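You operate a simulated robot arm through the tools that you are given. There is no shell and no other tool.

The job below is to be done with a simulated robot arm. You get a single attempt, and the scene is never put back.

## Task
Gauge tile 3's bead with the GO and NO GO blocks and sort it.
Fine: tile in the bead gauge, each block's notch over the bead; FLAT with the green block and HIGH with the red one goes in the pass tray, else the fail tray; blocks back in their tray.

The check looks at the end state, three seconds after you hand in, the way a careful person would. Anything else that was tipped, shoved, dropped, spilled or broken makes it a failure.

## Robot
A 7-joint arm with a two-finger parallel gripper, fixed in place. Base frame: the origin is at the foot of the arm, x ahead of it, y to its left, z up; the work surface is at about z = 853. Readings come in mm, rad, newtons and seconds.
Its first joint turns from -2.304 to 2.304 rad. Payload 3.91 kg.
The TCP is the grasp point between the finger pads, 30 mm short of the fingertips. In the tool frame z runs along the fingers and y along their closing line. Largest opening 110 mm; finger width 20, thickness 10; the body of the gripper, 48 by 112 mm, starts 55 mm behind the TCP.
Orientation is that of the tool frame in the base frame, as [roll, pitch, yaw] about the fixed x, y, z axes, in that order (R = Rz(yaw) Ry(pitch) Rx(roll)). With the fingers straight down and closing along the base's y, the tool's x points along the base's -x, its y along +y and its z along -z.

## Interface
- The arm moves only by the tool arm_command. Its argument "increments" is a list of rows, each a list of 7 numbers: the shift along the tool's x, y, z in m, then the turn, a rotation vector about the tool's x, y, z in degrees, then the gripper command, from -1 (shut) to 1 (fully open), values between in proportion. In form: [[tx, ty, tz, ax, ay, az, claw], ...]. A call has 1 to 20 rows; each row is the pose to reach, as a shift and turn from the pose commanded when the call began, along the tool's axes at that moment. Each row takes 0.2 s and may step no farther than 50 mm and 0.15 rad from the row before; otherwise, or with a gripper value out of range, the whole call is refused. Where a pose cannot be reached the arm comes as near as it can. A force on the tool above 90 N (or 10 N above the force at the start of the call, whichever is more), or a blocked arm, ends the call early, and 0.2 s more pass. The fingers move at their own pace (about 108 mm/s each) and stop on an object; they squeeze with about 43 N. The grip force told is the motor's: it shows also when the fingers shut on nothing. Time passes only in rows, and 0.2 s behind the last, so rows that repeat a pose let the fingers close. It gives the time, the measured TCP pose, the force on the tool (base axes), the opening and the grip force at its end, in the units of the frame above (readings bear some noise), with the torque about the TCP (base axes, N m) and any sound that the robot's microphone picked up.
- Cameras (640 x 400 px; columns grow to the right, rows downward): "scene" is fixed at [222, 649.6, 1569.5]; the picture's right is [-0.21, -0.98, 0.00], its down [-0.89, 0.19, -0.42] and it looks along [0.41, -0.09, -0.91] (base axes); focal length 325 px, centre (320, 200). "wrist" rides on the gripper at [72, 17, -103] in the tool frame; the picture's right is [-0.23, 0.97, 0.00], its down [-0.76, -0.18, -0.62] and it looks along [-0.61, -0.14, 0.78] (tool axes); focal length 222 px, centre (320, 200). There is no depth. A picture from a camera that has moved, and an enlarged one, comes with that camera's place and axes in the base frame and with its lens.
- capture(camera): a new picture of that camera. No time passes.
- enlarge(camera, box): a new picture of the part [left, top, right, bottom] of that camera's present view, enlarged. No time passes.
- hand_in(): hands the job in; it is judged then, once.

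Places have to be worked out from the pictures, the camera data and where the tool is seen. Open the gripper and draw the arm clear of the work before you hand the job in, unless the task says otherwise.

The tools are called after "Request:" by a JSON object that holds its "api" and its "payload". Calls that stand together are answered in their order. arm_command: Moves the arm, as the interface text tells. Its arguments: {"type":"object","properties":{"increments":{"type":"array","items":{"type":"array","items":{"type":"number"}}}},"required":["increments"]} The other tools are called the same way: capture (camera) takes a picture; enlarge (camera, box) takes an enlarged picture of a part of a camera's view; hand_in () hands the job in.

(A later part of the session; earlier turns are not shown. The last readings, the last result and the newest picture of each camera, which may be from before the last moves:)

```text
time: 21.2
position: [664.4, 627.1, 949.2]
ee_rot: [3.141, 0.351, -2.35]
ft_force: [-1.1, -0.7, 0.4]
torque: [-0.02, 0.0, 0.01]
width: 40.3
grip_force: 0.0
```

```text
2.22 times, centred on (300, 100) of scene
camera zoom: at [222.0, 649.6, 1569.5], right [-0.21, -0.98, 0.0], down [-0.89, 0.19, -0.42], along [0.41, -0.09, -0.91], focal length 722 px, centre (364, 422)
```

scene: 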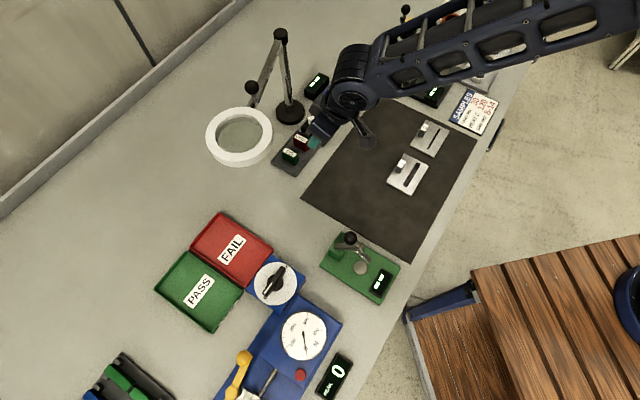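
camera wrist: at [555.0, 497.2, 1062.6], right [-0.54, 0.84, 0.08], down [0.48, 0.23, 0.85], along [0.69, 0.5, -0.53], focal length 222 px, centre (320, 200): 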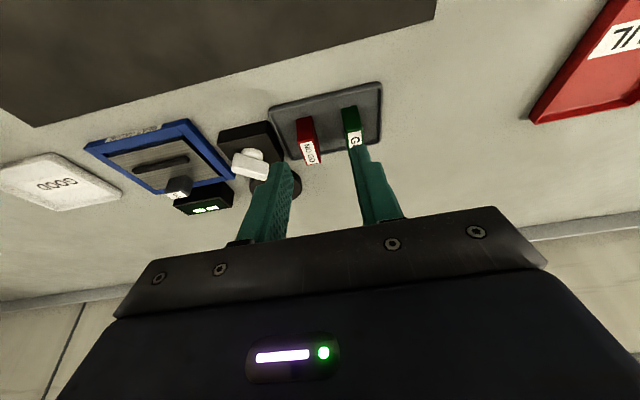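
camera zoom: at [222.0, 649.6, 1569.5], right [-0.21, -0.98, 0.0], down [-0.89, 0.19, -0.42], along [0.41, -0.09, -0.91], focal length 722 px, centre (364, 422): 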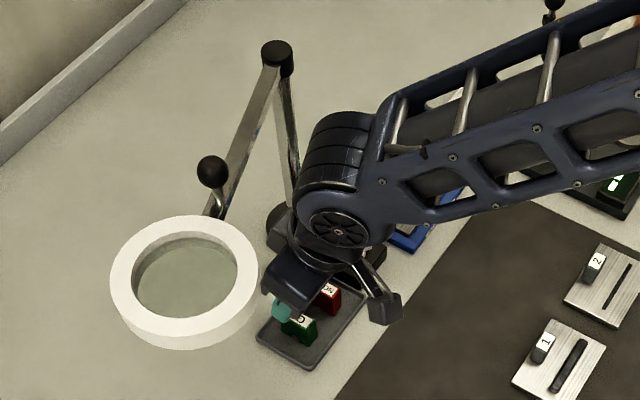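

GO's centre is confirmed at (667.1, 631.3), 1 mm off the closing axis. I descend vertically to z 900 and close.

Request:
{"api": "arm_command", "payload": {"increments": [[0.006, 0.0014, 0.0155, 0, 0, 0, -0.27], [0.012, 0.0014, 0.031, 0, 0, 0, -0.27], [0.0174, 0.0014, 0.046, 0, 0, 0, -0.27], [0.0174, 0.0014, 0.046, 0, 0, 0, -0.27], [0.0174, 0.0014, 0.046, 0, 0, 0, -1], [0.0174, 0.0014, 0.046, 0, 0, 0, -1], [0.0174, 0.0014, 0.046, 0, 0, 0, -1]]}}

Request:
{"api": "enlarge", "payload": {"camera": "wrist", "box": [220, 80, 420, 240]}}

Request:
{"api": "enlarge", "payload": {"camera": "scene", "box": [200, 10, 400, 190]}}

```text
time: 22.8
position: [662.5, 627.4, 901.1]
ee_rot: [3.14, 0.349, -2.35]
ft_force: [-0.3, 0.0, -0.1]
torque: [-0.01, -0.02, 0.02]
width: 16.6
grip_force: 43.0
```

```text
2.50 times, centred on (320, 160) of wrist
camera zoom: at [577.7, 564.7, 974.3], right [-0.54, 0.84, 0.08], down [0.48, 0.23, 0.85], along [0.69, 0.5, -0.53], focal length 555 px, centre (320, 300)
```

zoom: 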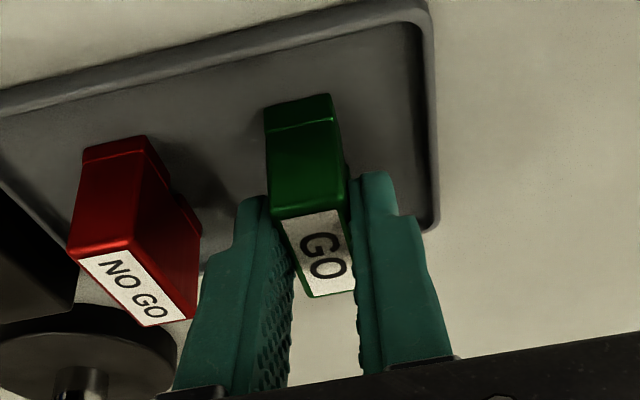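

```text
2.22 times, centred on (300, 100) of scene
camera zoom: at [222.0, 649.6, 1569.5], right [-0.21, -0.98, 0.0], down [-0.89, 0.19, -0.42], along [0.41, -0.09, -0.91], focal length 722 px, centre (364, 422)
```

zoom: 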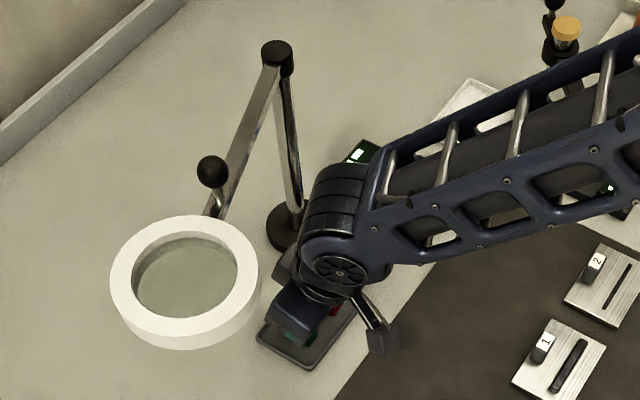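

GO is held (width 16.6). I lift and carry it to a hover over the bead at about (824, 454, 985), keeping the lean.

Request:
{"api": "arm_command", "payload": {"increments": [[-0.005, 0, -0.014, 0, 0, 0, -1], [-0.0153, 0, -0.0423, 0, 0, 0, -1], [-0.0123, -0.0034, -0.0859, 0, 0, 0, -1], [-0.0136, -0.05, -0.0852, 0, 0, 0, -1], [-0.0149, -0.0967, -0.0845, 0, 0, 0, -1], [-0.0162, -0.1433, -0.0838, 0, 0, 0, -1], [-0.0174, -0.19, -0.0832, 0, 0, 0, -1], [-0.0187, -0.2366, -0.0825, 0, 0, 0, -1], [-0.0187, -0.2366, -0.0825, 0, 0, 0, -1]]}}

Request:
{"api": "capture", "payload": {"camera": "wrist"}}

Request:
{"api": "enlarge", "payload": {"camera": "scene", "box": [230, 20, 430, 190]}}

```text
time: 24.8
position: [823.1, 453.0, 985.1]
ee_rot: [-3.141, 0.349, -2.349]
ft_force: [0.1, -0.1, -0.4]
torque: [0.0, 0.01, -0.04]
width: 16.9
grip_force: 43.0
```

```text
taken
camera wrist: at [739.3, 390.1, 1057.6], right [-0.54, 0.84, 0.08], down [0.48, 0.23, 0.85], along [0.69, 0.5, -0.53], focal length 222 px, centre (320, 200)
```

wrist: 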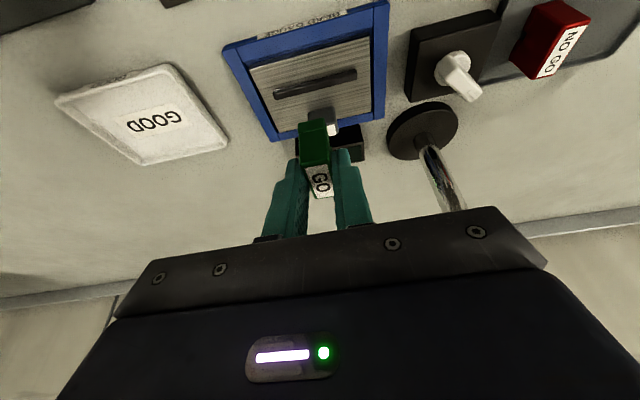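

```text
2.35 times, centred on (330, 105) of scene
camera zoom: at [222.0, 649.6, 1569.5], right [-0.21, -0.98, 0.0], down [-0.89, 0.19, -0.42], along [0.41, -0.09, -0.91], focal length 764 px, centre (296, 424)
```

zoom: 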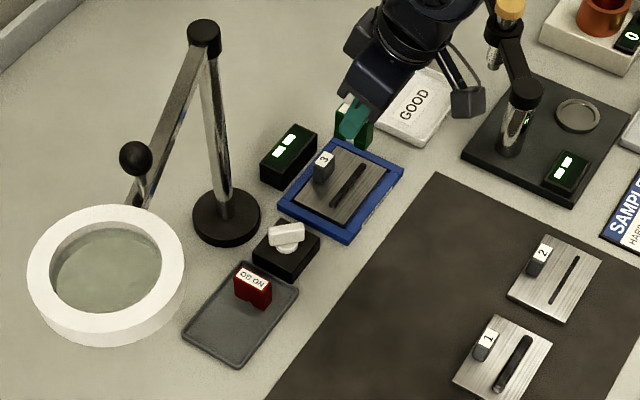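

I zoom on the bead and the held block in both views.

Request:
{"api": "enlarge", "payload": {"camera": "wrist", "box": [210, 0, 400, 220]}}

Request:
{"api": "enlarge", "payload": {"camera": "scene", "box": [300, 50, 370, 120]}}

```text
1.82 times, centred on (305, 110) of wrist
camera zoom: at [739.3, 390.1, 1057.6], right [-0.54, 0.84, 0.08], down [0.48, 0.23, 0.85], along [0.69, 0.5, -0.53], focal length 404 px, centre (347, 364)
```

zoom: 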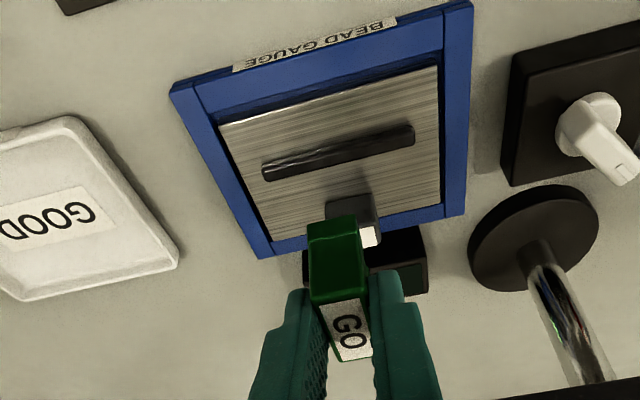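

```text
5.71 times, centred on (335, 85) of scene
camera zoom: at [222.0, 649.6, 1569.5], right [-0.21, -0.98, 0.0], down [-0.89, 0.19, -0.42], along [0.41, -0.09, -0.91], focal length 1855 px, centre (234, 857)
```

zoom: 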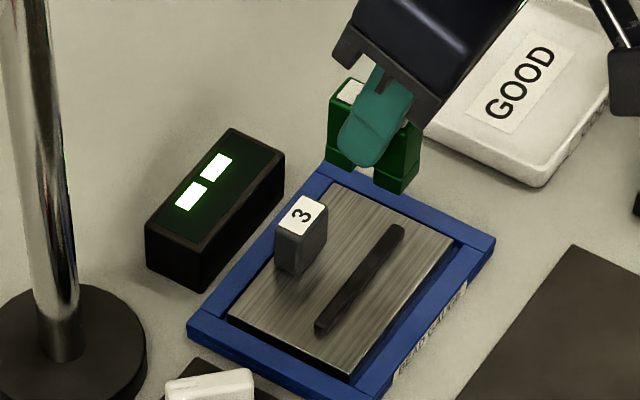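

The bead's cross position estimates differ by about 3 mm between views, so I lower to z 925 (block about 18 mm above the tile), with a 1.5 mm correction, and compare directly.

Request:
{"api": "arm_command", "payload": {"increments": [[0.006, 0, 0.0185, 0, 0, 0, -1], [0.0125, 0, 0.0375, 0, 0, 0, -1], [0.0191, 0, 0.0569, 0, 0, 0, -1], [0.0191, 0, 0.0569, 0, 0, 0, -1]]}}

Request:
{"api": "enlarge", "payload": {"camera": "wrist", "box": [210, 0, 400, 220]}}

Request:
{"api": "enlarge", "payload": {"camera": "scene", "box": [310, 65, 360, 115]}}

```text
time: 25.8
position: [824.8, 454.5, 925.0]
ee_rot: [3.141, 0.349, -2.348]
ft_force: [0.6, -0.5, -0.9]
torque: [-0.01, 0.03, 0.03]
width: 17.2
grip_force: 43.1
```

```text
1.82 times, centred on (305, 110) of wrist
camera zoom: at [740.2, 391.3, 997.7], right [-0.54, 0.84, 0.08], down [0.48, 0.23, 0.85], along [0.69, 0.5, -0.53], focal length 404 px, centre (347, 364)
```

zoom: 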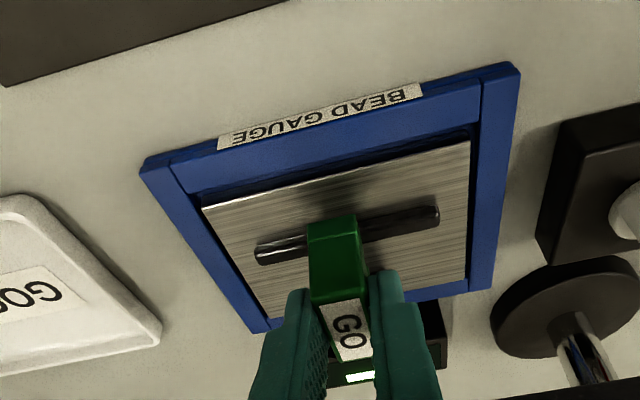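

```text
8.00 times, centred on (335, 90) of scene
camera zoom: at [222.0, 649.6, 1569.5], right [-0.21, -0.98, 0.0], down [-0.89, 0.19, -0.42], along [0.41, -0.09, -0.91], focal length 2597 px, centre (200, 1080)
```

zoom: 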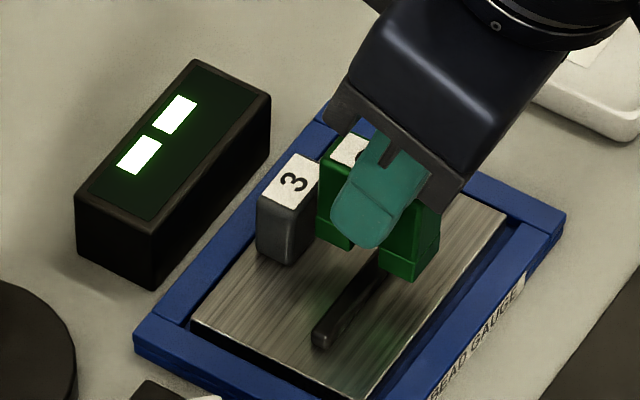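

Directly compared, the block needs roughly 1.4 mm more across the bead. I apply that, lower to z 912 (about 7 mm above the tile) and compare again.

Request:
{"api": "arm_command", "payload": {"increments": [[0.0015, 0, 0.0065, 0, 0, 0, -1], [0.0031, 0, 0.0127, 0, 0, 0, -1], [0.0031, 0, 0.0127, 0, 0, 0, -1]]}}

Request:
{"api": "enlarge", "payload": {"camera": "wrist", "box": [250, 60, 380, 200]}}

Request:
{"api": "enlarge", "payload": {"camera": "scene", "box": [310, 65, 360, 115]}}

```text
time: 26.6
position: [826.4, 456.1, 915.8]
ee_rot: [-3.141, 0.355, -2.349]
ft_force: [3.1, 3.0, 33.1]
torque: [0.09, -0.23, 0.03]
width: 17.2
grip_force: 42.6
```

```text
2.86 times, centred on (315, 130) of wrist
camera zoom: at [741.5, 393.0, 987.9], right [-0.54, 0.84, 0.08], down [0.48, 0.23, 0.85], along [0.69, 0.5, -0.52], focal length 635 px, centre (334, 400)
```

zoom: 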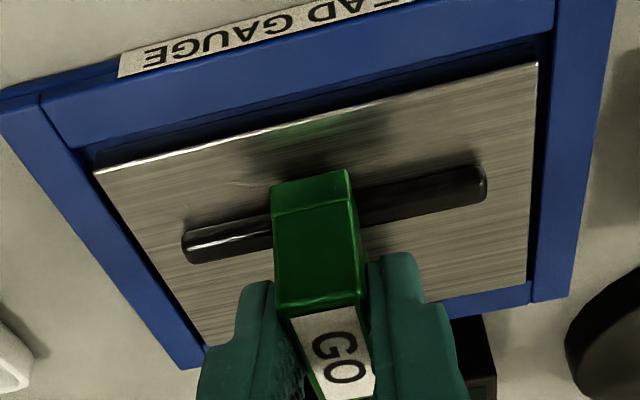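

```text
8.00 times, centred on (335, 90) of scene
camera zoom: at [222.0, 649.6, 1569.5], right [-0.21, -0.98, 0.0], down [-0.89, 0.19, -0.42], along [0.41, -0.09, -0.91], focal length 2597 px, centre (200, 1080)
```

zoom: 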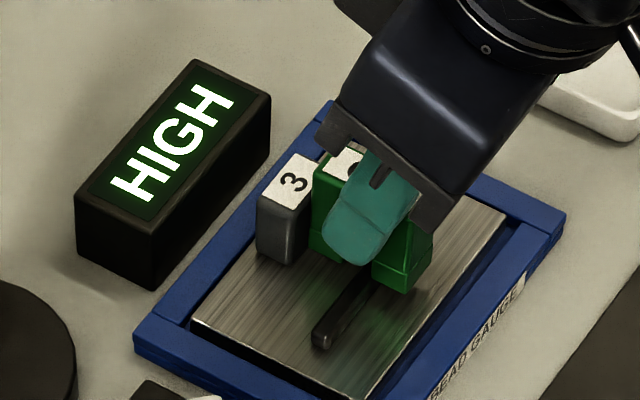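

The block touched at TCP z 915.8 (33 N) and the display says HIGH, but that height looks like the block's foot resting on the bead rather than the notch over it. I zoom in tightly to see where the notch is relative to the bead.

Request:
{"api": "enlarge", "payload": {"camera": "scene", "box": [328, 80, 358, 110]}}

Request:
{"api": "enlarge", "payload": {"camera": "wrist", "box": [280, 100, 350, 160]}}

```text
13.33 times, centred on (343, 95) of scene
camera zoom: at [222.0, 649.6, 1569.5], right [-0.21, -0.98, 0.0], down [-0.89, 0.19, -0.42], along [0.41, -0.09, -0.91], focal length 4329 px, centre (13, 1600)
```

zoom: 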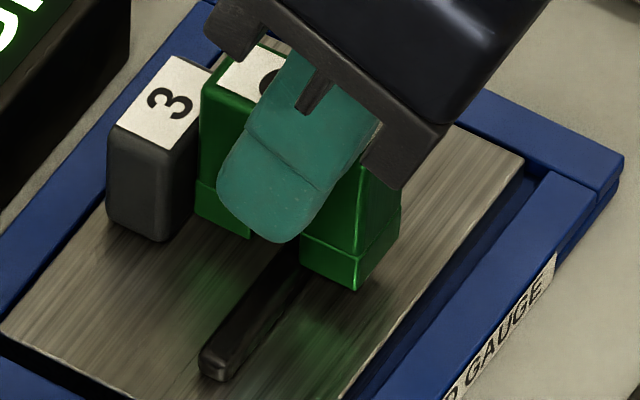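

```text
6.67 times, centred on (315, 130) of wrist
camera zoom: at [741.5, 393.0, 987.9], right [-0.54, 0.84, 0.08], down [0.48, 0.23, 0.85], along [0.69, 0.5, -0.52], focal length 1481 px, centre (353, 667)
```

zoom: 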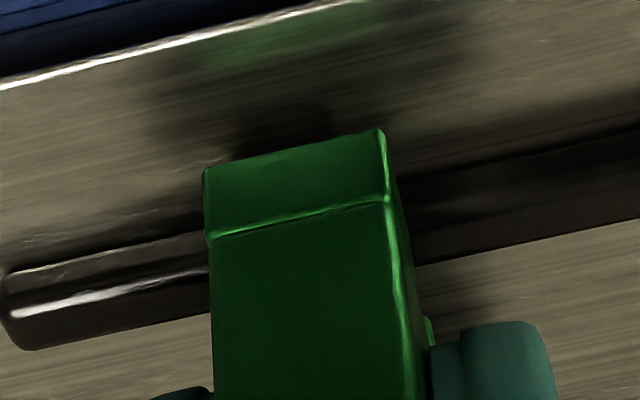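

The notch is in the middle of the block and the bead lies about 2-2.5 mm toward the base side of it, so a foot is on the bead. I lift a few mm, shift 2.5 mm toward the base, and lower to the same height again.

Request:
{"api": "arm_command", "payload": {"increments": [[-0.00205, 0, -0.00564, 0, 0, 0, -1], [0.0003, 0, -0.0065, 0, 0, 0, -1], [0.0003, 0, -0.0065, 0, 0, 0, -1], [0.0013, 0, -0.0037, 0, 0, 0, -1], [0.00235, 0, -0.00085, 0, 0, 0, -1], [0.00235, 0, -0.00085, 0, 0, 0, -1]]}}

Request:
{"api": "enlarge", "payload": {"camera": "scene", "box": [310, 65, 360, 115]}}

```text
time: 28.0
position: [822.9, 453.5, 911.2]
ee_rot: [3.141, 0.349, -2.349]
ft_force: [0.7, -0.4, -0.2]
torque: [-0.01, 0.0, 0.02]
width: 16.9
grip_force: 43.1
```

```text
8.00 times, centred on (335, 90) of scene
camera zoom: at [222.0, 649.6, 1569.5], right [-0.21, -0.98, 0.0], down [-0.89, 0.19, -0.42], along [0.41, -0.09, -0.91], focal length 2597 px, centre (200, 1080)
```

zoom: 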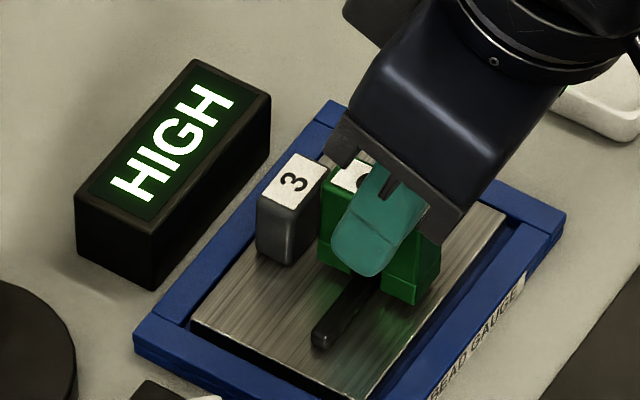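

Now it goes lower (911.2) with no force, so the notch is around the bead. I keep lowering in small steps.

Request:
{"api": "arm_command", "payload": {"increments": [[0.00034, 0, 0.00094, 0, 0, 0, -1], [0.00068, 0, 0.00188, 0, 0, 0, -1], [0.00102, 0, 0.00282, 0, 0, 0, -1], [0.00102, 0, 0.00282, 0, 0, 0, -1]]}}

Request:
{"api": "enlarge", "payload": {"camera": "scene", "box": [310, 65, 360, 115]}}

```text
time: 29.0
position: [823.5, 454.0, 910.0]
ee_rot: [3.141, 0.35, -2.349]
ft_force: [-0.4, 0.0, -0.8]
torque: [-0.02, 0.03, -0.02]
width: 16.9
grip_force: 43.1
```

```text
8.00 times, centred on (335, 90) of scene
camera zoom: at [222.0, 649.6, 1569.5], right [-0.21, -0.98, 0.0], down [-0.89, 0.19, -0.42], along [0.41, -0.09, -0.91], focal length 2597 px, centre (200, 1080)
```

zoom: 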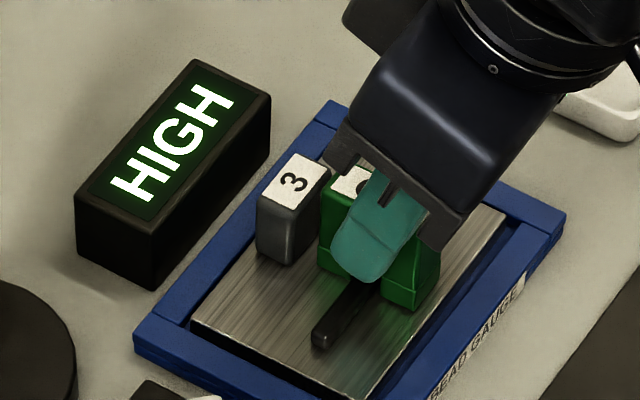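

Still free of contact at about 909. Lower further by 3 mm.

Request:
{"api": "arm_command", "payload": {"increments": [[0.00034, 0, 0.00094, 0, 0, 0, -1], [0.00068, 0, 0.00188, 0, 0, 0, -1], [0.00102, 0, 0.00282, 0, 0, 0, -1], [0.00102, 0, 0.00282, 0, 0, 0, -1]]}}

Request:
{"api": "enlarge", "payload": {"camera": "scene", "box": [310, 65, 360, 115]}}

```text
time: 30.0
position: [824.3, 453.8, 909.5]
ee_rot: [3.14, 0.353, -2.349]
ft_force: [-1.8, -4.0, 23.3]
torque: [0.22, -0.33, -0.04]
width: 16.8
grip_force: 42.8
```

```text
8.00 times, centred on (335, 90) of scene
camera zoom: at [222.0, 649.6, 1569.5], right [-0.21, -0.98, 0.0], down [-0.89, 0.19, -0.42], along [0.41, -0.09, -0.91], focal length 2597 px, centre (200, 1080)
```

zoom: 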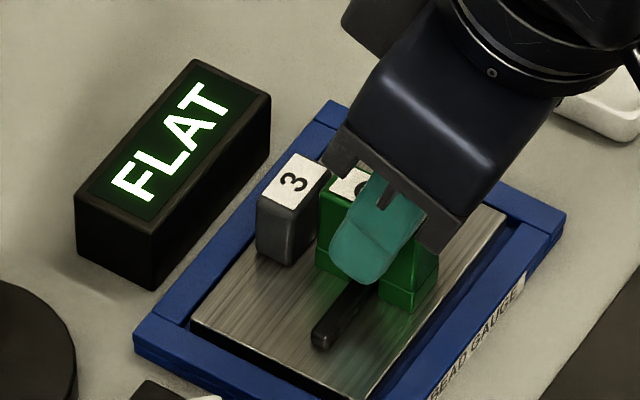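

FLAT with the green block, seated at TCP z about 909.3. I ease the press, release briefly so that the block rests freely on the tile, and read the display again.

Request:
{"api": "arm_command", "payload": {"increments": [[-0.0007, 0, -0.0019, 0, 0, 0, -1], [-0.0007, 0, -0.0019, 0, 0, 0, -0.6], [-0.0007, 0, -0.0019, 0, 0, 0, -0.55], [-0.0007, 0, -0.0019, 0, 0, 0, -0.55], [-0.0007, 0, -0.0019, 0, 0, 0, -0.55], [-0.0007, 0, -0.0019, 0, 0, 0, -0.55]]}}

Request:
{"api": "enlarge", "payload": {"camera": "scene", "box": [310, 65, 360, 115]}}

Request:
{"api": "enlarge", "payload": {"camera": "wrist", "box": [250, 60, 380, 200]}}

```text
time: 31.4
position: [822.6, 454.2, 907.6]
ee_rot: [3.141, 0.349, -2.348]
ft_force: [0.3, 0.8, 0.3]
torque: [0.0, 0.02, -0.02]
width: 24.8
grip_force: 0.1
```

```text
8.00 times, centred on (335, 90) of scene
camera zoom: at [222.0, 649.6, 1569.5], right [-0.21, -0.98, 0.0], down [-0.89, 0.19, -0.42], along [0.41, -0.09, -0.91], focal length 2597 px, centre (200, 1080)
```

zoom: 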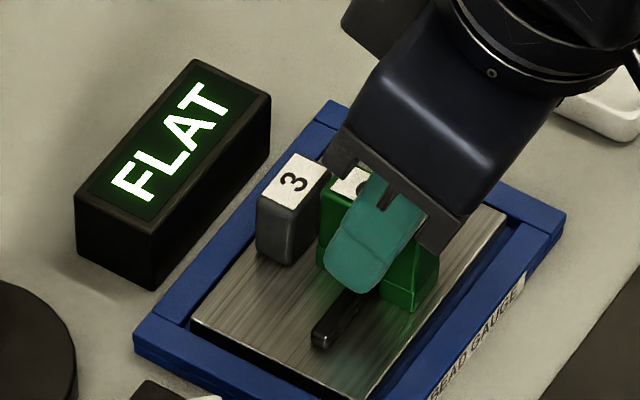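

```text
2.86 times, centred on (315, 130) of wrist
camera zoom: at [739.0, 391.1, 981.2], right [-0.54, 0.84, 0.08], down [0.48, 0.23, 0.85], along [0.69, 0.5, -0.53], focal length 635 px, centre (334, 400)
```

zoom: 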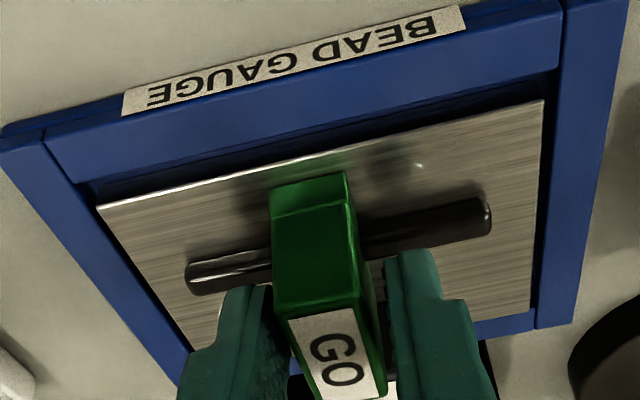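

FLAT confirmed with the green block standing free. I re-grip it, lift, and carry it back over its place in the tray.

Request:
{"api": "arm_command", "payload": {"increments": [[0, 0, 0, 0, 0, 0, -1], [0, 0, 0, 0, 0, 0, -1], [0, 0, 0, 0, 0, 0, -1], [-0.0085, 0, -0.0235, 0, 0, 0, -1], [-0.0171, 0, -0.047, 0, 0, 0, -1], [-0.0256, 0, -0.0705, 0, 0, 0, -1], [-0.0268, 0.0394, -0.0687, 0, 0, 0, -1], [-0.0279, 0.0789, -0.0669, 0, 0, 0, -1], [-0.0291, 0.1183, -0.0652, 0, 0, 0, -1], [-0.0303, 0.1577, -0.0634, 0, 0, 0, -1], [-0.0314, 0.1972, -0.0616, 0, 0, 0, -1], [-0.0326, 0.2366, -0.0598, 0, 0, 0, -1], [-0.0326, 0.2366, -0.0598, 0, 0, 0, -1]]}}

Request:
{"api": "capture", "payload": {"camera": "wrist"}}

Request:
{"api": "enlarge", "payload": {"camera": "scene", "box": [230, 20, 430, 190]}}

```text
time: 34.2
position: [662.8, 627.3, 976.2]
ee_rot: [-3.141, 0.349, -2.349]
ft_force: [0.5, -0.5, -0.2]
torque: [0.01, 0.0, 0.01]
width: 17.2
grip_force: 42.9
```

```text
taken
camera wrist: at [577.3, 565.5, 1048.9], right [-0.54, 0.84, 0.08], down [0.48, 0.23, 0.85], along [0.69, 0.5, -0.53], focal length 222 px, centre (320, 200)
```

wrist: 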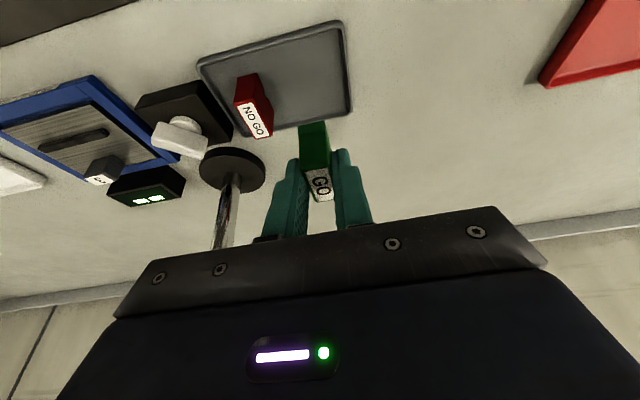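

```text
2.35 times, centred on (330, 105) of scene
camera zoom: at [222.0, 649.6, 1569.5], right [-0.21, -0.98, 0.0], down [-0.89, 0.19, -0.42], along [0.41, -0.09, -0.91], focal length 764 px, centre (296, 424)
```

zoom: 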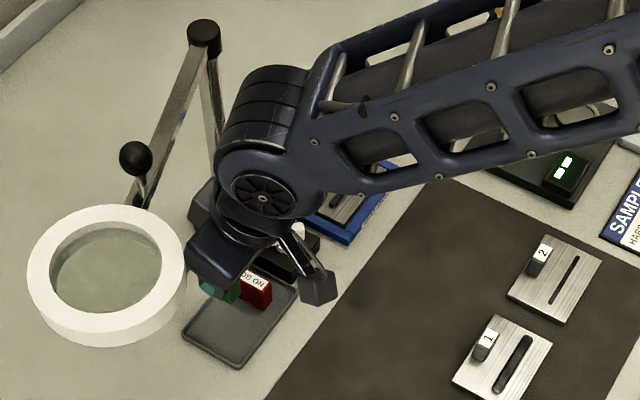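

At (663, 627, 976) above GO's place. I lower vertically to about z 902.

Request:
{"api": "arm_command", "payload": {"increments": [[0.0085, 0, 0.0235, 0, 0, 0, -1], [0.0171, 0, 0.047, 0, 0, 0, -1], [0.0225, 0, 0.062, 0, 0, 0, -1], [0.0252, 0, 0.0696, 0, 0, 0, -1], [0.0252, 0, 0.0696, 0, 0, 0, -1]]}}

Request:
{"api": "enlarge", "payload": {"camera": "wrist", "box": [220, 40, 420, 210]}}

```text
time: 35.4
position: [662.2, 627.9, 900.5]
ee_rot: [-3.141, 0.349, -2.349]
ft_force: [0.0, -0.1, -1.0]
torque: [-0.02, -0.01, 0.03]
width: 16.8
grip_force: 43.1
```

```text
2.35 times, centred on (320, 125) of wrist
camera zoom: at [577.6, 565.2, 973.9], right [-0.54, 0.84, 0.08], down [0.48, 0.23, 0.85], along [0.69, 0.5, -0.53], focal length 523 px, centre (320, 376)
```

zoom: 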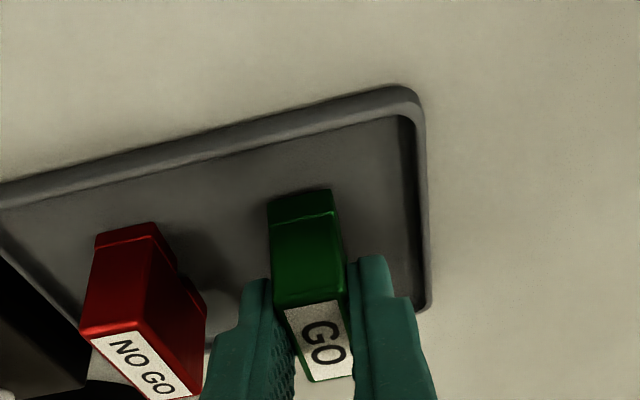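

Almost down and no contact yet; I lower 1 mm steps to find the tray floor.

Request:
{"api": "arm_command", "payload": {"increments": [[0.00034, 0, 0.00094, 0, 0, 0, -1], [0.00068, 0, 0.00188, 0, 0, 0, -1], [0.00068, 0, 0.00188, 0, 0, 0, -1]]}}

```text
time: 36.2
position: [662.0, 627.7, 898.5]
ee_rot: [-3.14, 0.349, -2.35]
ft_force: [0.9, 0.2, -0.8]
torque: [0.0, -0.01, 0.01]
width: 16.6
grip_force: 42.9
```

Request:
{"api": "arm_command", "payload": {"increments": [[0.00034, 0, 0.00094, 0, 0, 0, -1], [0.00051, 0, 0.00141, 0, 0, 0, -1], [0.00051, 0, 0.00141, 0, 0, 0, -1]]}}

```text
time: 37.0
position: [661.8, 627.6, 898.3]
ee_rot: [-3.141, 0.348, -2.347]
ft_force: [0.1, 0.2, -0.1]
torque: [0.02, 0.0, -0.02]
width: 17.1
grip_force: 42.9
```

The force is near zero, perhaps just touching (readings jitter). One more step of 1.5 mm to be sure.

Request:
{"api": "arm_command", "payload": {"increments": [[0.00034, 0, 0.00094, 0, 0, 0, -1], [0.00051, 0, 0.00141, 0, 0, 0, -1], [0.00051, 0, 0.00141, 0, 0, 0, -1]]}}

```text
time: 37.8
position: [661.8, 627.9, 897.8]
ee_rot: [3.141, 0.351, -2.348]
ft_force: [-1.5, 0.0, 16.7]
torque: [-0.07, 0.06, 0.03]
width: 16.8
grip_force: 42.4
```

Contact at 897.8. I ease up, open to 40 mm, rise 50 mm and shift over to NO GO, about 49 mm along tool -y.

Request:
{"api": "arm_command", "payload": {"increments": [[-0.0005, 0, -0.0014, 0, 0, 0, -1], [-0.0005, 0, -0.0014, 0, 0, 0, -0.5], [-0.0005, 0, -0.0014, 0, 0, 0, -0.27], [-0.0005, 0, -0.0014, 0, 0, 0, -0.27], [-0.009, 0, -0.025, 0, 0, 0, -0.27], [-0.0175, 0, -0.0485, 0, 0, 0, -0.27], [-0.0182, -0.0245, -0.0483, 0, 0, 0, -0.27], [-0.0188, -0.049, -0.048, 0, 0, 0, -0.27], [-0.0188, -0.049, -0.048, 0, 0, 0, -0.27]]}}

Request:
{"api": "enlarge", "payload": {"camera": "wrist", "box": [220, 40, 420, 210]}}

Request:
{"api": "enlarge", "payload": {"camera": "scene", "box": [200, 20, 400, 190]}}

```text
time: 39.8
position: [698.1, 594.0, 947.8]
ee_rot: [3.141, 0.349, -2.35]
ft_force: [0.1, 0.6, 0.9]
torque: [-0.01, 0.0, -0.01]
width: 40.4
grip_force: 0.1
```

```text
2.35 times, centred on (320, 125) of wrist
camera zoom: at [614.0, 531.1, 1021.9], right [-0.54, 0.84, 0.08], down [0.48, 0.23, 0.85], along [0.69, 0.5, -0.53], focal length 523 px, centre (320, 376)
```

zoom: 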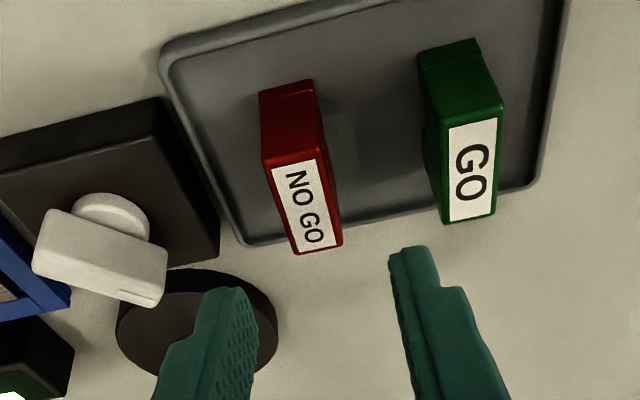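

```text
2.35 times, centred on (300, 105) of scene
camera zoom: at [222.0, 649.6, 1569.5], right [-0.21, -0.98, 0.0], down [-0.89, 0.19, -0.42], along [0.41, -0.09, -0.91], focal length 764 px, centre (367, 424)
```

zoom: 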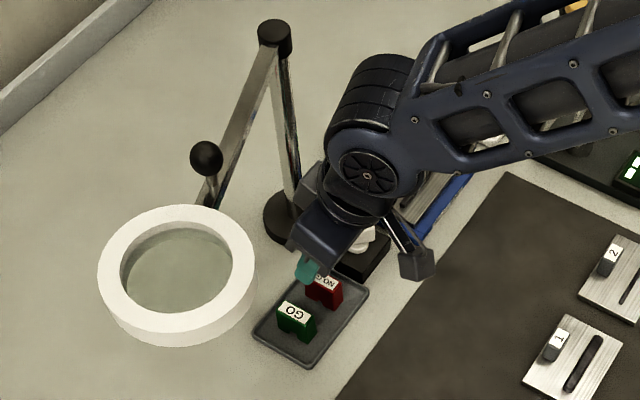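

GO stands back in place. NO GO's centre is at about (701.5, 596); I shift 3.3 mm toward the base so the grip matches the one used on GO, descend to z 901 and close.

Request:
{"api": "arm_command", "payload": {"increments": [[0.0064, -0.0008, 0.0144, 0, 0, 0, -0.27], [0.0128, -0.0008, 0.0288, 0, 0, 0, -0.27], [0.0191, -0.0008, 0.0431, 0, 0, 0, -0.27], [0.0191, -0.0008, 0.0431, 0, 0, 0, -0.27], [0.0191, -0.0008, 0.0431, 0, 0, 0, -1], [0.0191, -0.0008, 0.0431, 0, 0, 0, -1], [0.0191, -0.0008, 0.0431, 0, 0, 0, -1]]}}

Request:
{"api": "enlarge", "payload": {"camera": "wrist", "box": [220, 80, 420, 240]}}

```text
time: 41.4
position: [695.9, 590.6, 901.5]
ee_rot: [3.141, 0.348, -2.35]
ft_force: [0.0, 0.9, 0.3]
torque: [-0.01, 0.01, -0.03]
width: 16.5
grip_force: 43.1
```

```text
2.50 times, centred on (320, 160) of wrist
camera zoom: at [611.7, 528.2, 974.6], right [-0.54, 0.84, 0.08], down [0.48, 0.23, 0.85], along [0.69, 0.5, -0.53], focal length 555 px, centre (320, 300)
```

zoom: 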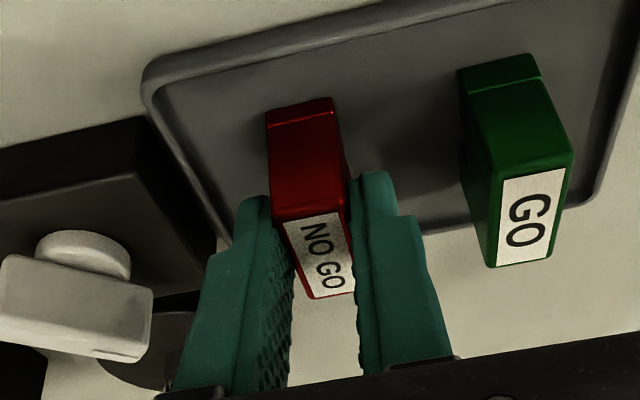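

NO GO is held with nearly the same grip as GO. I lift 85 mm and carry it over the bead.

Request:
{"api": "arm_command", "payload": {"increments": [[-0.005, 0, -0.014, 0, 0, 0, -1], [-0.0145, 0, -0.04, 0, 0, 0, -1], [-0.029, 0, -0.0799, 0, 0, 0, -1], [-0.027, -0.0467, -0.0799, 0, 0, 0, -1], [-0.0248, -0.0934, -0.08, 0, 0, 0, -1], [-0.0225, -0.1401, -0.08, 0, 0, 0, -1], [-0.0202, -0.1868, -0.0801, 0, 0, 0, -1], [-0.0202, -0.1868, -0.0801, 0, 0, 0, -1]]}}

Request:
{"api": "capture", "payload": {"camera": "wrist"}}

Request:
{"api": "enlarge", "payload": {"camera": "scene", "box": [230, 20, 430, 190]}}

```text
time: 43.2
position: [823.0, 454.6, 982.6]
ee_rot: [-3.14, 0.35, -2.35]
ft_force: [-0.2, 0.0, -0.1]
torque: [0.0, 0.03, 0.01]
width: 16.9
grip_force: 42.7
```

```text
taken
camera wrist: at [739.6, 391.6, 1056.4], right [-0.54, 0.84, 0.08], down [0.48, 0.23, 0.85], along [0.69, 0.5, -0.53], focal length 222 px, centre (320, 200)
```

wrist: 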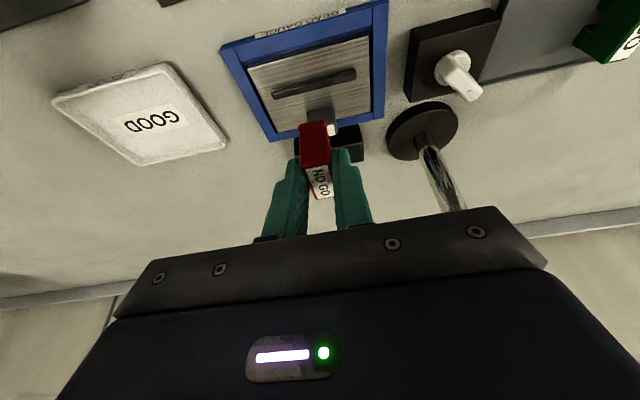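

```text
2.35 times, centred on (330, 105) of scene
camera zoom: at [222.0, 649.6, 1569.5], right [-0.21, -0.98, 0.0], down [-0.89, 0.19, -0.42], along [0.41, -0.09, -0.91], focal length 764 px, centre (296, 424)
```

zoom: 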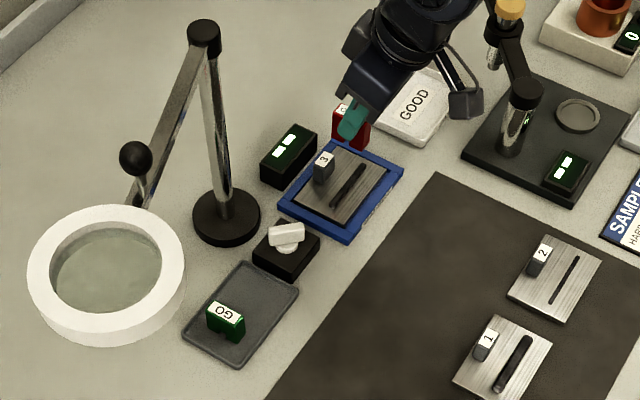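

Over the bead. I lower to z 920 and compare notch and bead.

Request:
{"api": "arm_command", "payload": {"increments": [[0.0071, 0, 0.0196, 0, 0, 0, -1], [0.0142, 0, 0.0392, 0, 0, 0, -1], [0.0196, 0, 0.054, 0, 0, 0, -1], [0.0213, 0, 0.0588, 0, 0, 0, -1], [0.0213, 0, 0.0588, 0, 0, 0, -1]]}}

Request:
{"api": "enlarge", "payload": {"camera": "scene", "box": [328, 80, 358, 110]}}

Request:
{"api": "enlarge", "payload": {"camera": "wrist", "box": [250, 60, 380, 200]}}

```text
time: 44.4
position: [824.7, 453.9, 919.6]
ee_rot: [3.141, 0.349, -2.351]
ft_force: [0.6, -0.2, -0.3]
torque: [-0.01, 0.02, -0.01]
width: 16.9
grip_force: 43.1
```

```text
13.33 times, centred on (343, 95) of scene
camera zoom: at [222.0, 649.6, 1569.5], right [-0.21, -0.98, 0.0], down [-0.89, 0.19, -0.42], along [0.41, -0.09, -0.91], focal length 4329 px, centre (13, 1600)
```

zoom: 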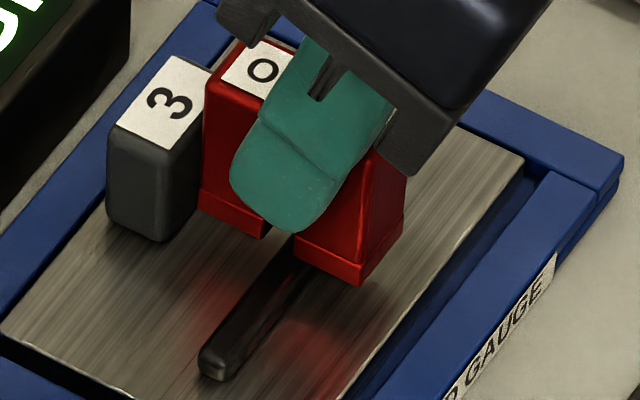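

```text
2.86 times, centred on (315, 130) of wrist
camera zoom: at [739.4, 391.6, 993.7], right [-0.54, 0.84, 0.08], down [0.48, 0.23, 0.85], along [0.69, 0.5, -0.53], focal length 635 px, centre (334, 400)
```

zoom: 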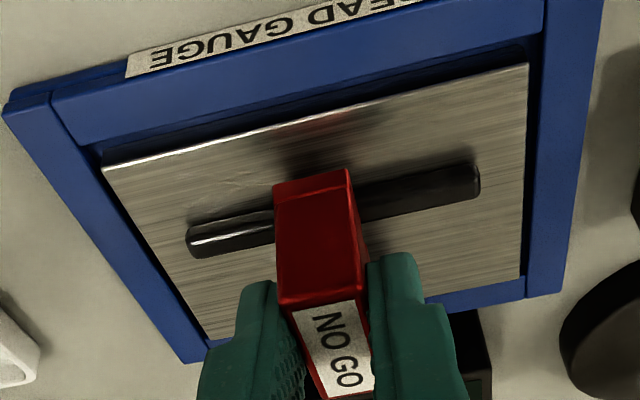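

Both views put the narrower notch within about 1 mm of the bead centre. I shift 0.5 mm toward the base and lower stepwise, reading force and height.

Request:
{"api": "arm_command", "payload": {"increments": [[0.0005, 0, -0.0002, 0, 0, 0, -1], [0.0012, 0, 0.0017, 0, 0, 0, -1], [0.0018, 0, 0.0036, 0, 0, 0, -1], [0.0025, 0, 0.0054, 0, 0, 0, -1], [0.0025, 0, 0.0054, 0, 0, 0, -1]]}}

Request:
{"api": "enlarge", "payload": {"camera": "scene", "box": [310, 65, 360, 115]}}

```text
time: 45.6
position: [823.7, 453.9, 917.4]
ee_rot: [-3.141, 0.354, -2.35]
ft_force: [1.3, -0.6, 33.1]
torque: [0.08, -0.11, 0.03]
width: 17.2
grip_force: 43.4
```

```text
8.00 times, centred on (335, 90) of scene
camera zoom: at [222.0, 649.6, 1569.5], right [-0.21, -0.98, 0.0], down [-0.89, 0.19, -0.42], along [0.41, -0.09, -0.91], focal length 2597 px, centre (200, 1080)
```

zoom: 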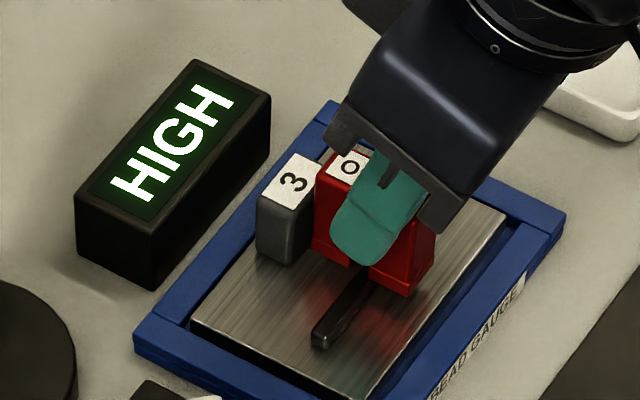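

Contact at 917.4 again with a foot level on the bead. I lift, shift 1 mm more toward the base, and probe again more lightly.

Request:
{"api": "arm_command", "payload": {"increments": [[-0.0021, 0, -0.0056, 0, 0, 0, -1], [-0.0011, 0, -0.006, 0, 0, 0, -1], [-0.0011, 0, -0.006, 0, 0, 0, -1], [-0.0004, 0, -0.0038, 0, 0, 0, -1], [0.0004, 0, -0.0018, 0, 0, 0, -1], [0.0004, 0, -0.0018, 0, 0, 0, -1]]}}

Request:
{"api": "enlarge", "payload": {"camera": "scene", "box": [328, 80, 358, 110]}}

```text
time: 47.0
position: [822.5, 452.5, 916.0]
ee_rot: [-3.139, 0.351, -2.349]
ft_force: [-2.3, -1.8, 12.1]
torque: [-0.03, 0.1, 0.01]
width: 16.8
grip_force: 43.0
```

```text
13.33 times, centred on (343, 95) of scene
camera zoom: at [222.0, 649.6, 1569.5], right [-0.21, -0.98, 0.0], down [-0.89, 0.19, -0.42], along [0.41, -0.09, -0.91], focal length 4329 px, centre (13, 1600)
```

zoom: 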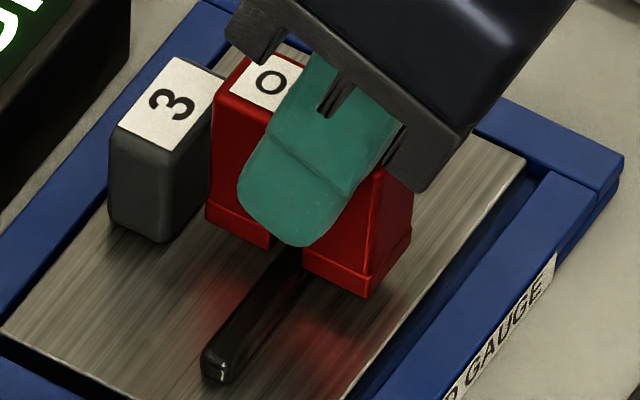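

Contact again at 916 with a slight sideways push toward the base, suggesting the notch edge is just on the bead's shoulder. I probe another 1 mm toward the base.

Request:
{"api": "arm_command", "payload": {"increments": [[-0.0014, 0, -0.0038, 0, 0, 0, -1], [-0.0004, 0, -0.0041, 0, 0, 0, -1], [-0.0004, 0, -0.0041, 0, 0, 0, -1], [0.0003, 0, -0.0022, 0, 0, 0, -1], [0.0009, 0, -0.0003, 0, 0, 0, -1], [0.0009, 0, -0.0003, 0, 0, 0, -1]]}}

Request:
{"api": "enlarge", "payload": {"camera": "scene", "box": [310, 65, 360, 115]}}

```text
time: 48.4
position: [822.5, 452.1, 917.0]
ee_rot: [3.141, 0.351, -2.35]
ft_force: [-1.3, -1.3, 11.0]
torque: [-0.02, 0.06, 0.0]
width: 16.9
grip_force: 43.4
```

```text
8.00 times, centred on (335, 90) of scene
camera zoom: at [222.0, 649.6, 1569.5], right [-0.21, -0.98, 0.0], down [-0.89, 0.19, -0.42], along [0.41, -0.09, -0.91], focal length 2597 px, centre (200, 1080)
```

zoom: 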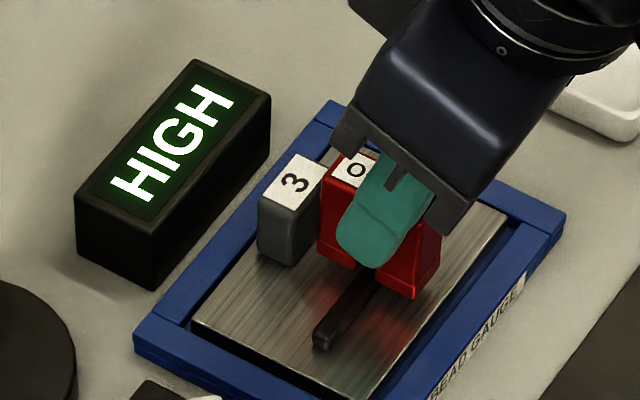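

Still resting at the bead-top level. I zoom in on both views to judge the notch position at this offset.

Request:
{"api": "enlarge", "payload": {"camera": "scene", "box": [333, 88, 351, 106]}}

Request:
{"api": "enlarge", "payload": {"camera": "wrist", "box": [280, 100, 350, 160]}}

```text
16.00 times, centred on (342, 97) of scene
camera zoom: at [222.0, 649.6, 1569.5], right [-0.21, -0.98, 0.0], down [-0.89, 0.19, -0.42], along [0.41, -0.09, -0.91], focal length 5195 px, centre (-32, 1848)
```

zoom: 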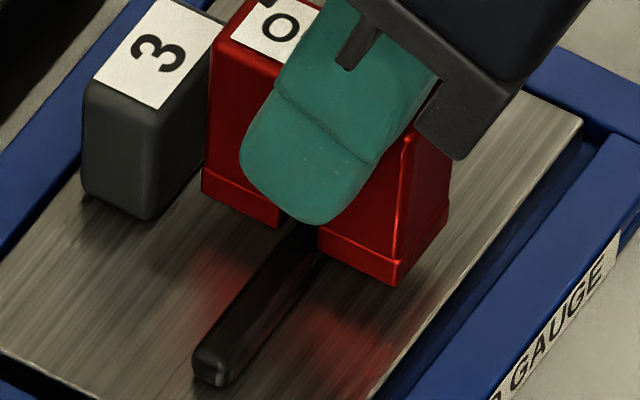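

```text
6.67 times, centred on (315, 130) of wrist
camera zoom: at [737.7, 389.5, 990.4], right [-0.54, 0.84, 0.08], down [0.48, 0.23, 0.85], along [0.69, 0.5, -0.53], focal length 1481 px, centre (353, 667)
```

zoom: 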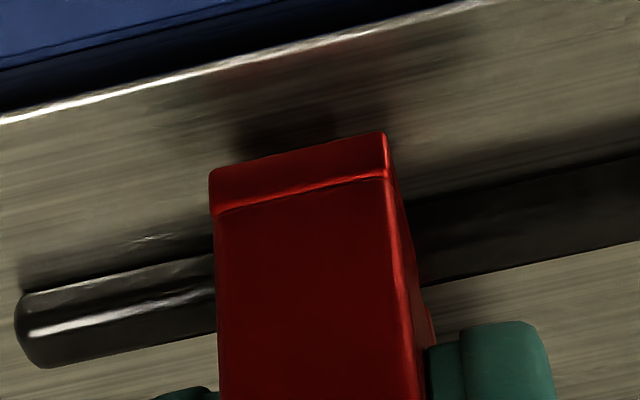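

The notch now looks centred on the bead within about half a millimetre and the block still sits on top. To be sure it truly cannot drop, I probe finer offsets: first another 0.7 mm toward the base.

Request:
{"api": "arm_command", "payload": {"increments": [[-0.0014, 0, -0.0038, 0, 0, 0, -1], [-0.0007, 0, -0.004, 0, 0, 0, -1], [-0.0007, 0, -0.004, 0, 0, 0, -1], [0, 0, -0.0021, 0, 0, 0, -1], [0.0007, 0, -0.0002, 0, 0, 0, -1], [0.0007, 0, -0.0002, 0, 0, 0, -1]]}}

Request:
{"api": "enlarge", "payload": {"camera": "scene", "box": [333, 88, 351, 106]}}

```text
time: 49.8
position: [821.3, 452.2, 917.2]
ee_rot: [3.141, 0.351, -2.35]
ft_force: [-1.3, -1.2, 9.4]
torque: [0.01, 0.01, 0.02]
width: 17.1
grip_force: 42.4
```

```text
16.00 times, centred on (342, 97) of scene
camera zoom: at [222.0, 649.6, 1569.5], right [-0.21, -0.98, 0.0], down [-0.89, 0.19, -0.42], along [0.41, -0.09, -0.91], focal length 5195 px, centre (-32, 1848)
```

zoom: 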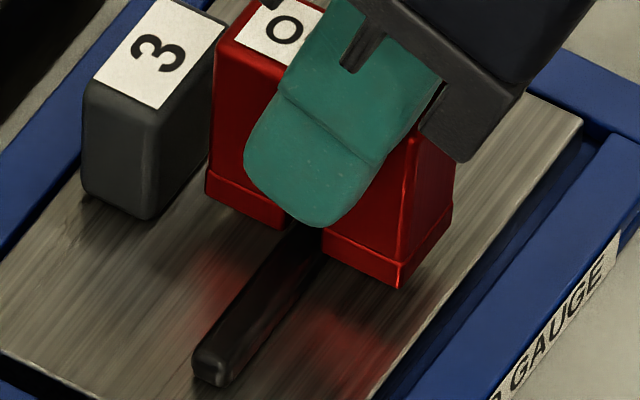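

Still 917 with HIGH; the torque shows the contact moved from the base-side foot to both/far side, so the bead is bracketed between these offsets. One probe at 0.3 mm back, pressed a bit harder, to be certain it doesn't drop in.

Request:
{"api": "arm_command", "payload": {"increments": [[-0.0014, 0, -0.0038, 0, 0, 0, -1], [-0.0017, 0, -0.0037, 0, 0, 0, -1], [-0.0017, 0, -0.0037, 0, 0, 0, -1], [-0.001, 0, -0.0018, 0, 0, 0, -1], [-0.0003, 0, 0.0001, 0, 0, 0, -1], [0.0001, 0, 0.0011, 0, 0, 0, -1], [0.0001, 0, 0.0011, 0, 0, 0, -1]]}}

Request:
{"api": "enlarge", "payload": {"camera": "scene", "box": [310, 65, 360, 115]}}

```text
time: 51.4
position: [822.0, 450.8, 915.8]
ee_rot: [-3.141, 0.353, -2.35]
ft_force: [-3.2, -0.8, 23.0]
torque: [0.08, -0.02, 0.02]
width: 17.1
grip_force: 42.5
```

```text
8.00 times, centred on (335, 90) of scene
camera zoom: at [222.0, 649.6, 1569.5], right [-0.21, -0.98, 0.0], down [-0.89, 0.19, -0.42], along [0.41, -0.09, -0.91], focal length 2597 px, centre (200, 1080)
```

zoom: 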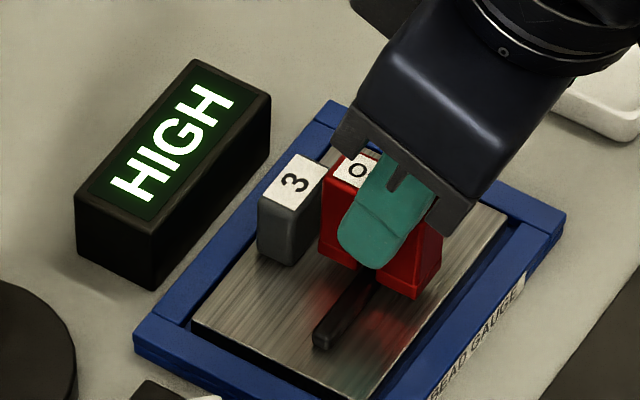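

HIGH at 915.8 with the contact centred under the notch. As a last check that no narrow drop-in window was missed, I slide slowly across the centre in 0.2 mm steps under a light press; a drop-in would show as the vertical force vanishing.

Request:
{"api": "arm_command", "payload": {"increments": [[-0.00136, 0, -0.00376, 0, 0, 0, -1], [-0.0022, 0, -0.00345, 0, 0, 0, -1], [-0.00136, 0, -0.0011, 0, 0, 0, -1], [-0.00117, 0, -0.00117, 0, 0, 0, -1], [-0.00098, 0, -0.00124, 0, 0, 0, -1], [-0.00079, 0, -0.00131, 0, 0, 0, -1], [-0.0006, 0, -0.00138, 0, 0, 0, -1], [-0.00042, 0, -0.00144, 0, 0, 0, -1], [-0.00023, 0, -0.00151, 0, 0, 0, -1], [-4e-05, 0, -0.00158, 0, 0, 0, -1], [0.00015, 0, -0.00165, 0, 0, 0, -1], [0.00015, 0, -0.00165, 0, 0, 0, -1]]}}

Request:
{"api": "enlarge", "payload": {"camera": "scene", "box": [310, 65, 360, 115]}}

```text
time: 54.0
position: [819.8, 451.1, 917.5]
ee_rot: [-3.141, 0.351, -2.351]
ft_force: [1.7, 3.4, 14.6]
torque: [0.28, -0.25, 0.0]
width: 16.7
grip_force: 42.5
```

```text
8.00 times, centred on (335, 90) of scene
camera zoom: at [222.0, 649.6, 1569.5], right [-0.21, -0.98, 0.0], down [-0.89, 0.19, -0.42], along [0.41, -0.09, -0.91], focal length 2597 px, centre (200, 1080)
```

zoom: 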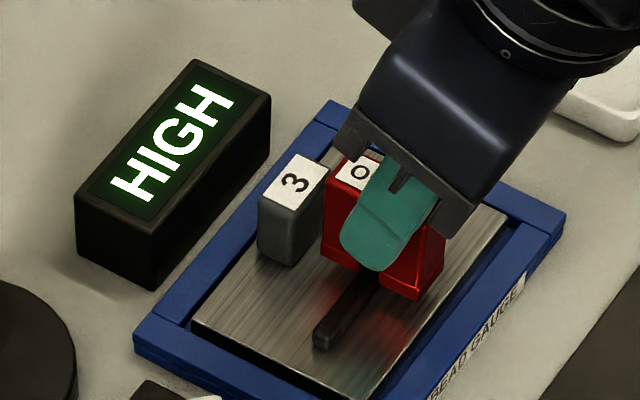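

The block swept across the whole bead without dropping: red is HIGH. So tile 3 is a pass. I lift NO GO and return it to its place in the tray, stopping about 3 mm above.

Request:
{"api": "arm_command", "payload": {"increments": [[-0.0068, 0, -0.0188, 0, 0, 0, -1], [-0.0205, 0, -0.0564, 0, 0, 0, -1], [-0.0241, 0.0467, -0.0576, 0, 0, 0, -1], [-0.0277, 0.0934, -0.0588, 0, 0, 0, -1], [-0.0313, 0.1401, -0.06, 0, 0, 0, -1], [-0.0349, 0.1868, -0.0612, 0, 0, 0, -1], [-0.0349, 0.1868, -0.0612, 0, 0, 0, -1], [-0.0255, 0.1868, -0.035, 0, 0, 0, -1], [-0.0162, 0.1868, -0.0095, 0, 0, 0, -1], [-0.0069, 0.1868, 0.016, 0, 0, 0, -1], [-0.0069, 0.1868, 0.016, 0, 0, 0, -1]]}}

Request:
{"api": "enlarge", "payload": {"camera": "wrist", "box": [220, 40, 420, 210]}}

Request:
{"api": "enlarge", "payload": {"camera": "scene", "box": [230, 20, 430, 190]}}

```text
time: 56.4
position: [695.6, 591.4, 904.4]
ee_rot: [-3.141, 0.35, -2.348]
ft_force: [-0.5, 0.0, -1.0]
torque: [-0.02, 0.0, -0.03]
width: 16.8
grip_force: 43.4
```

```text
2.35 times, centred on (320, 125) of wrist
camera zoom: at [611.7, 528.5, 977.2], right [-0.54, 0.84, 0.08], down [0.48, 0.23, 0.85], along [0.69, 0.5, -0.53], focal length 523 px, centre (320, 376)
```

zoom: 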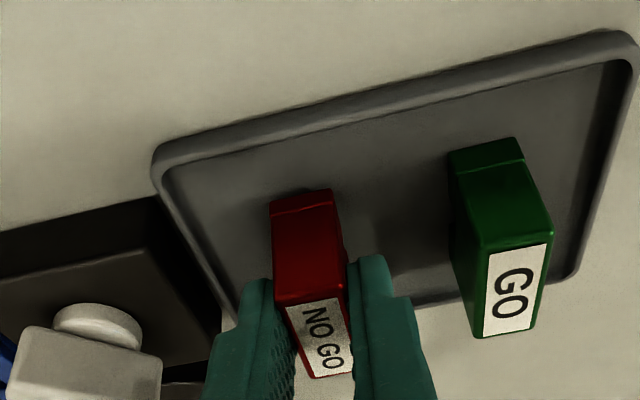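

```text
2.35 times, centred on (330, 105) of scene
camera zoom: at [222.0, 649.6, 1569.5], right [-0.21, -0.98, 0.0], down [-0.89, 0.19, -0.42], along [0.41, -0.09, -0.91], focal length 764 px, centre (296, 424)
```

zoom: 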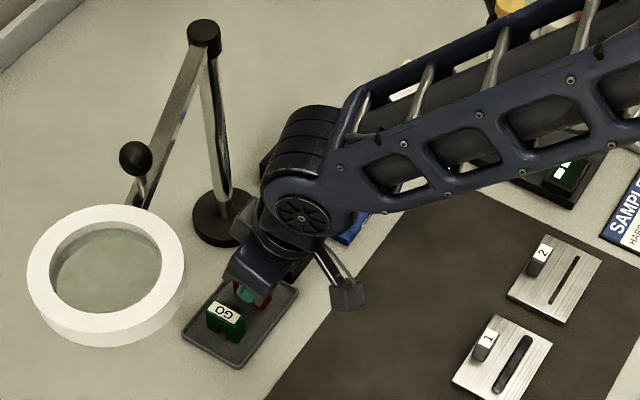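

NO GO is above its place (z 904.4, original grip 901.5). I lower about 4 mm in small steps to find the floor.

Request:
{"api": "arm_command", "payload": {"increments": [[0.00034, 0, 0.00094, 0, 0, 0, -1], [0.00068, 0, 0.00188, 0, 0, 0, -1], [0.00102, 0, 0.00282, 0, 0, 0, -1], [0.00125, 0, 0.0034, 0, 0, 0, -1], [0.00125, 0, 0.0034, 0, 0, 0, -1]]}}

```text
time: 57.6
position: [695.5, 592.1, 900.3]
ee_rot: [-3.14, 0.349, -2.348]
ft_force: [0.4, -1.0, -0.2]
torque: [0.02, 0.0, 0.03]
width: 16.8
grip_force: 43.5
```

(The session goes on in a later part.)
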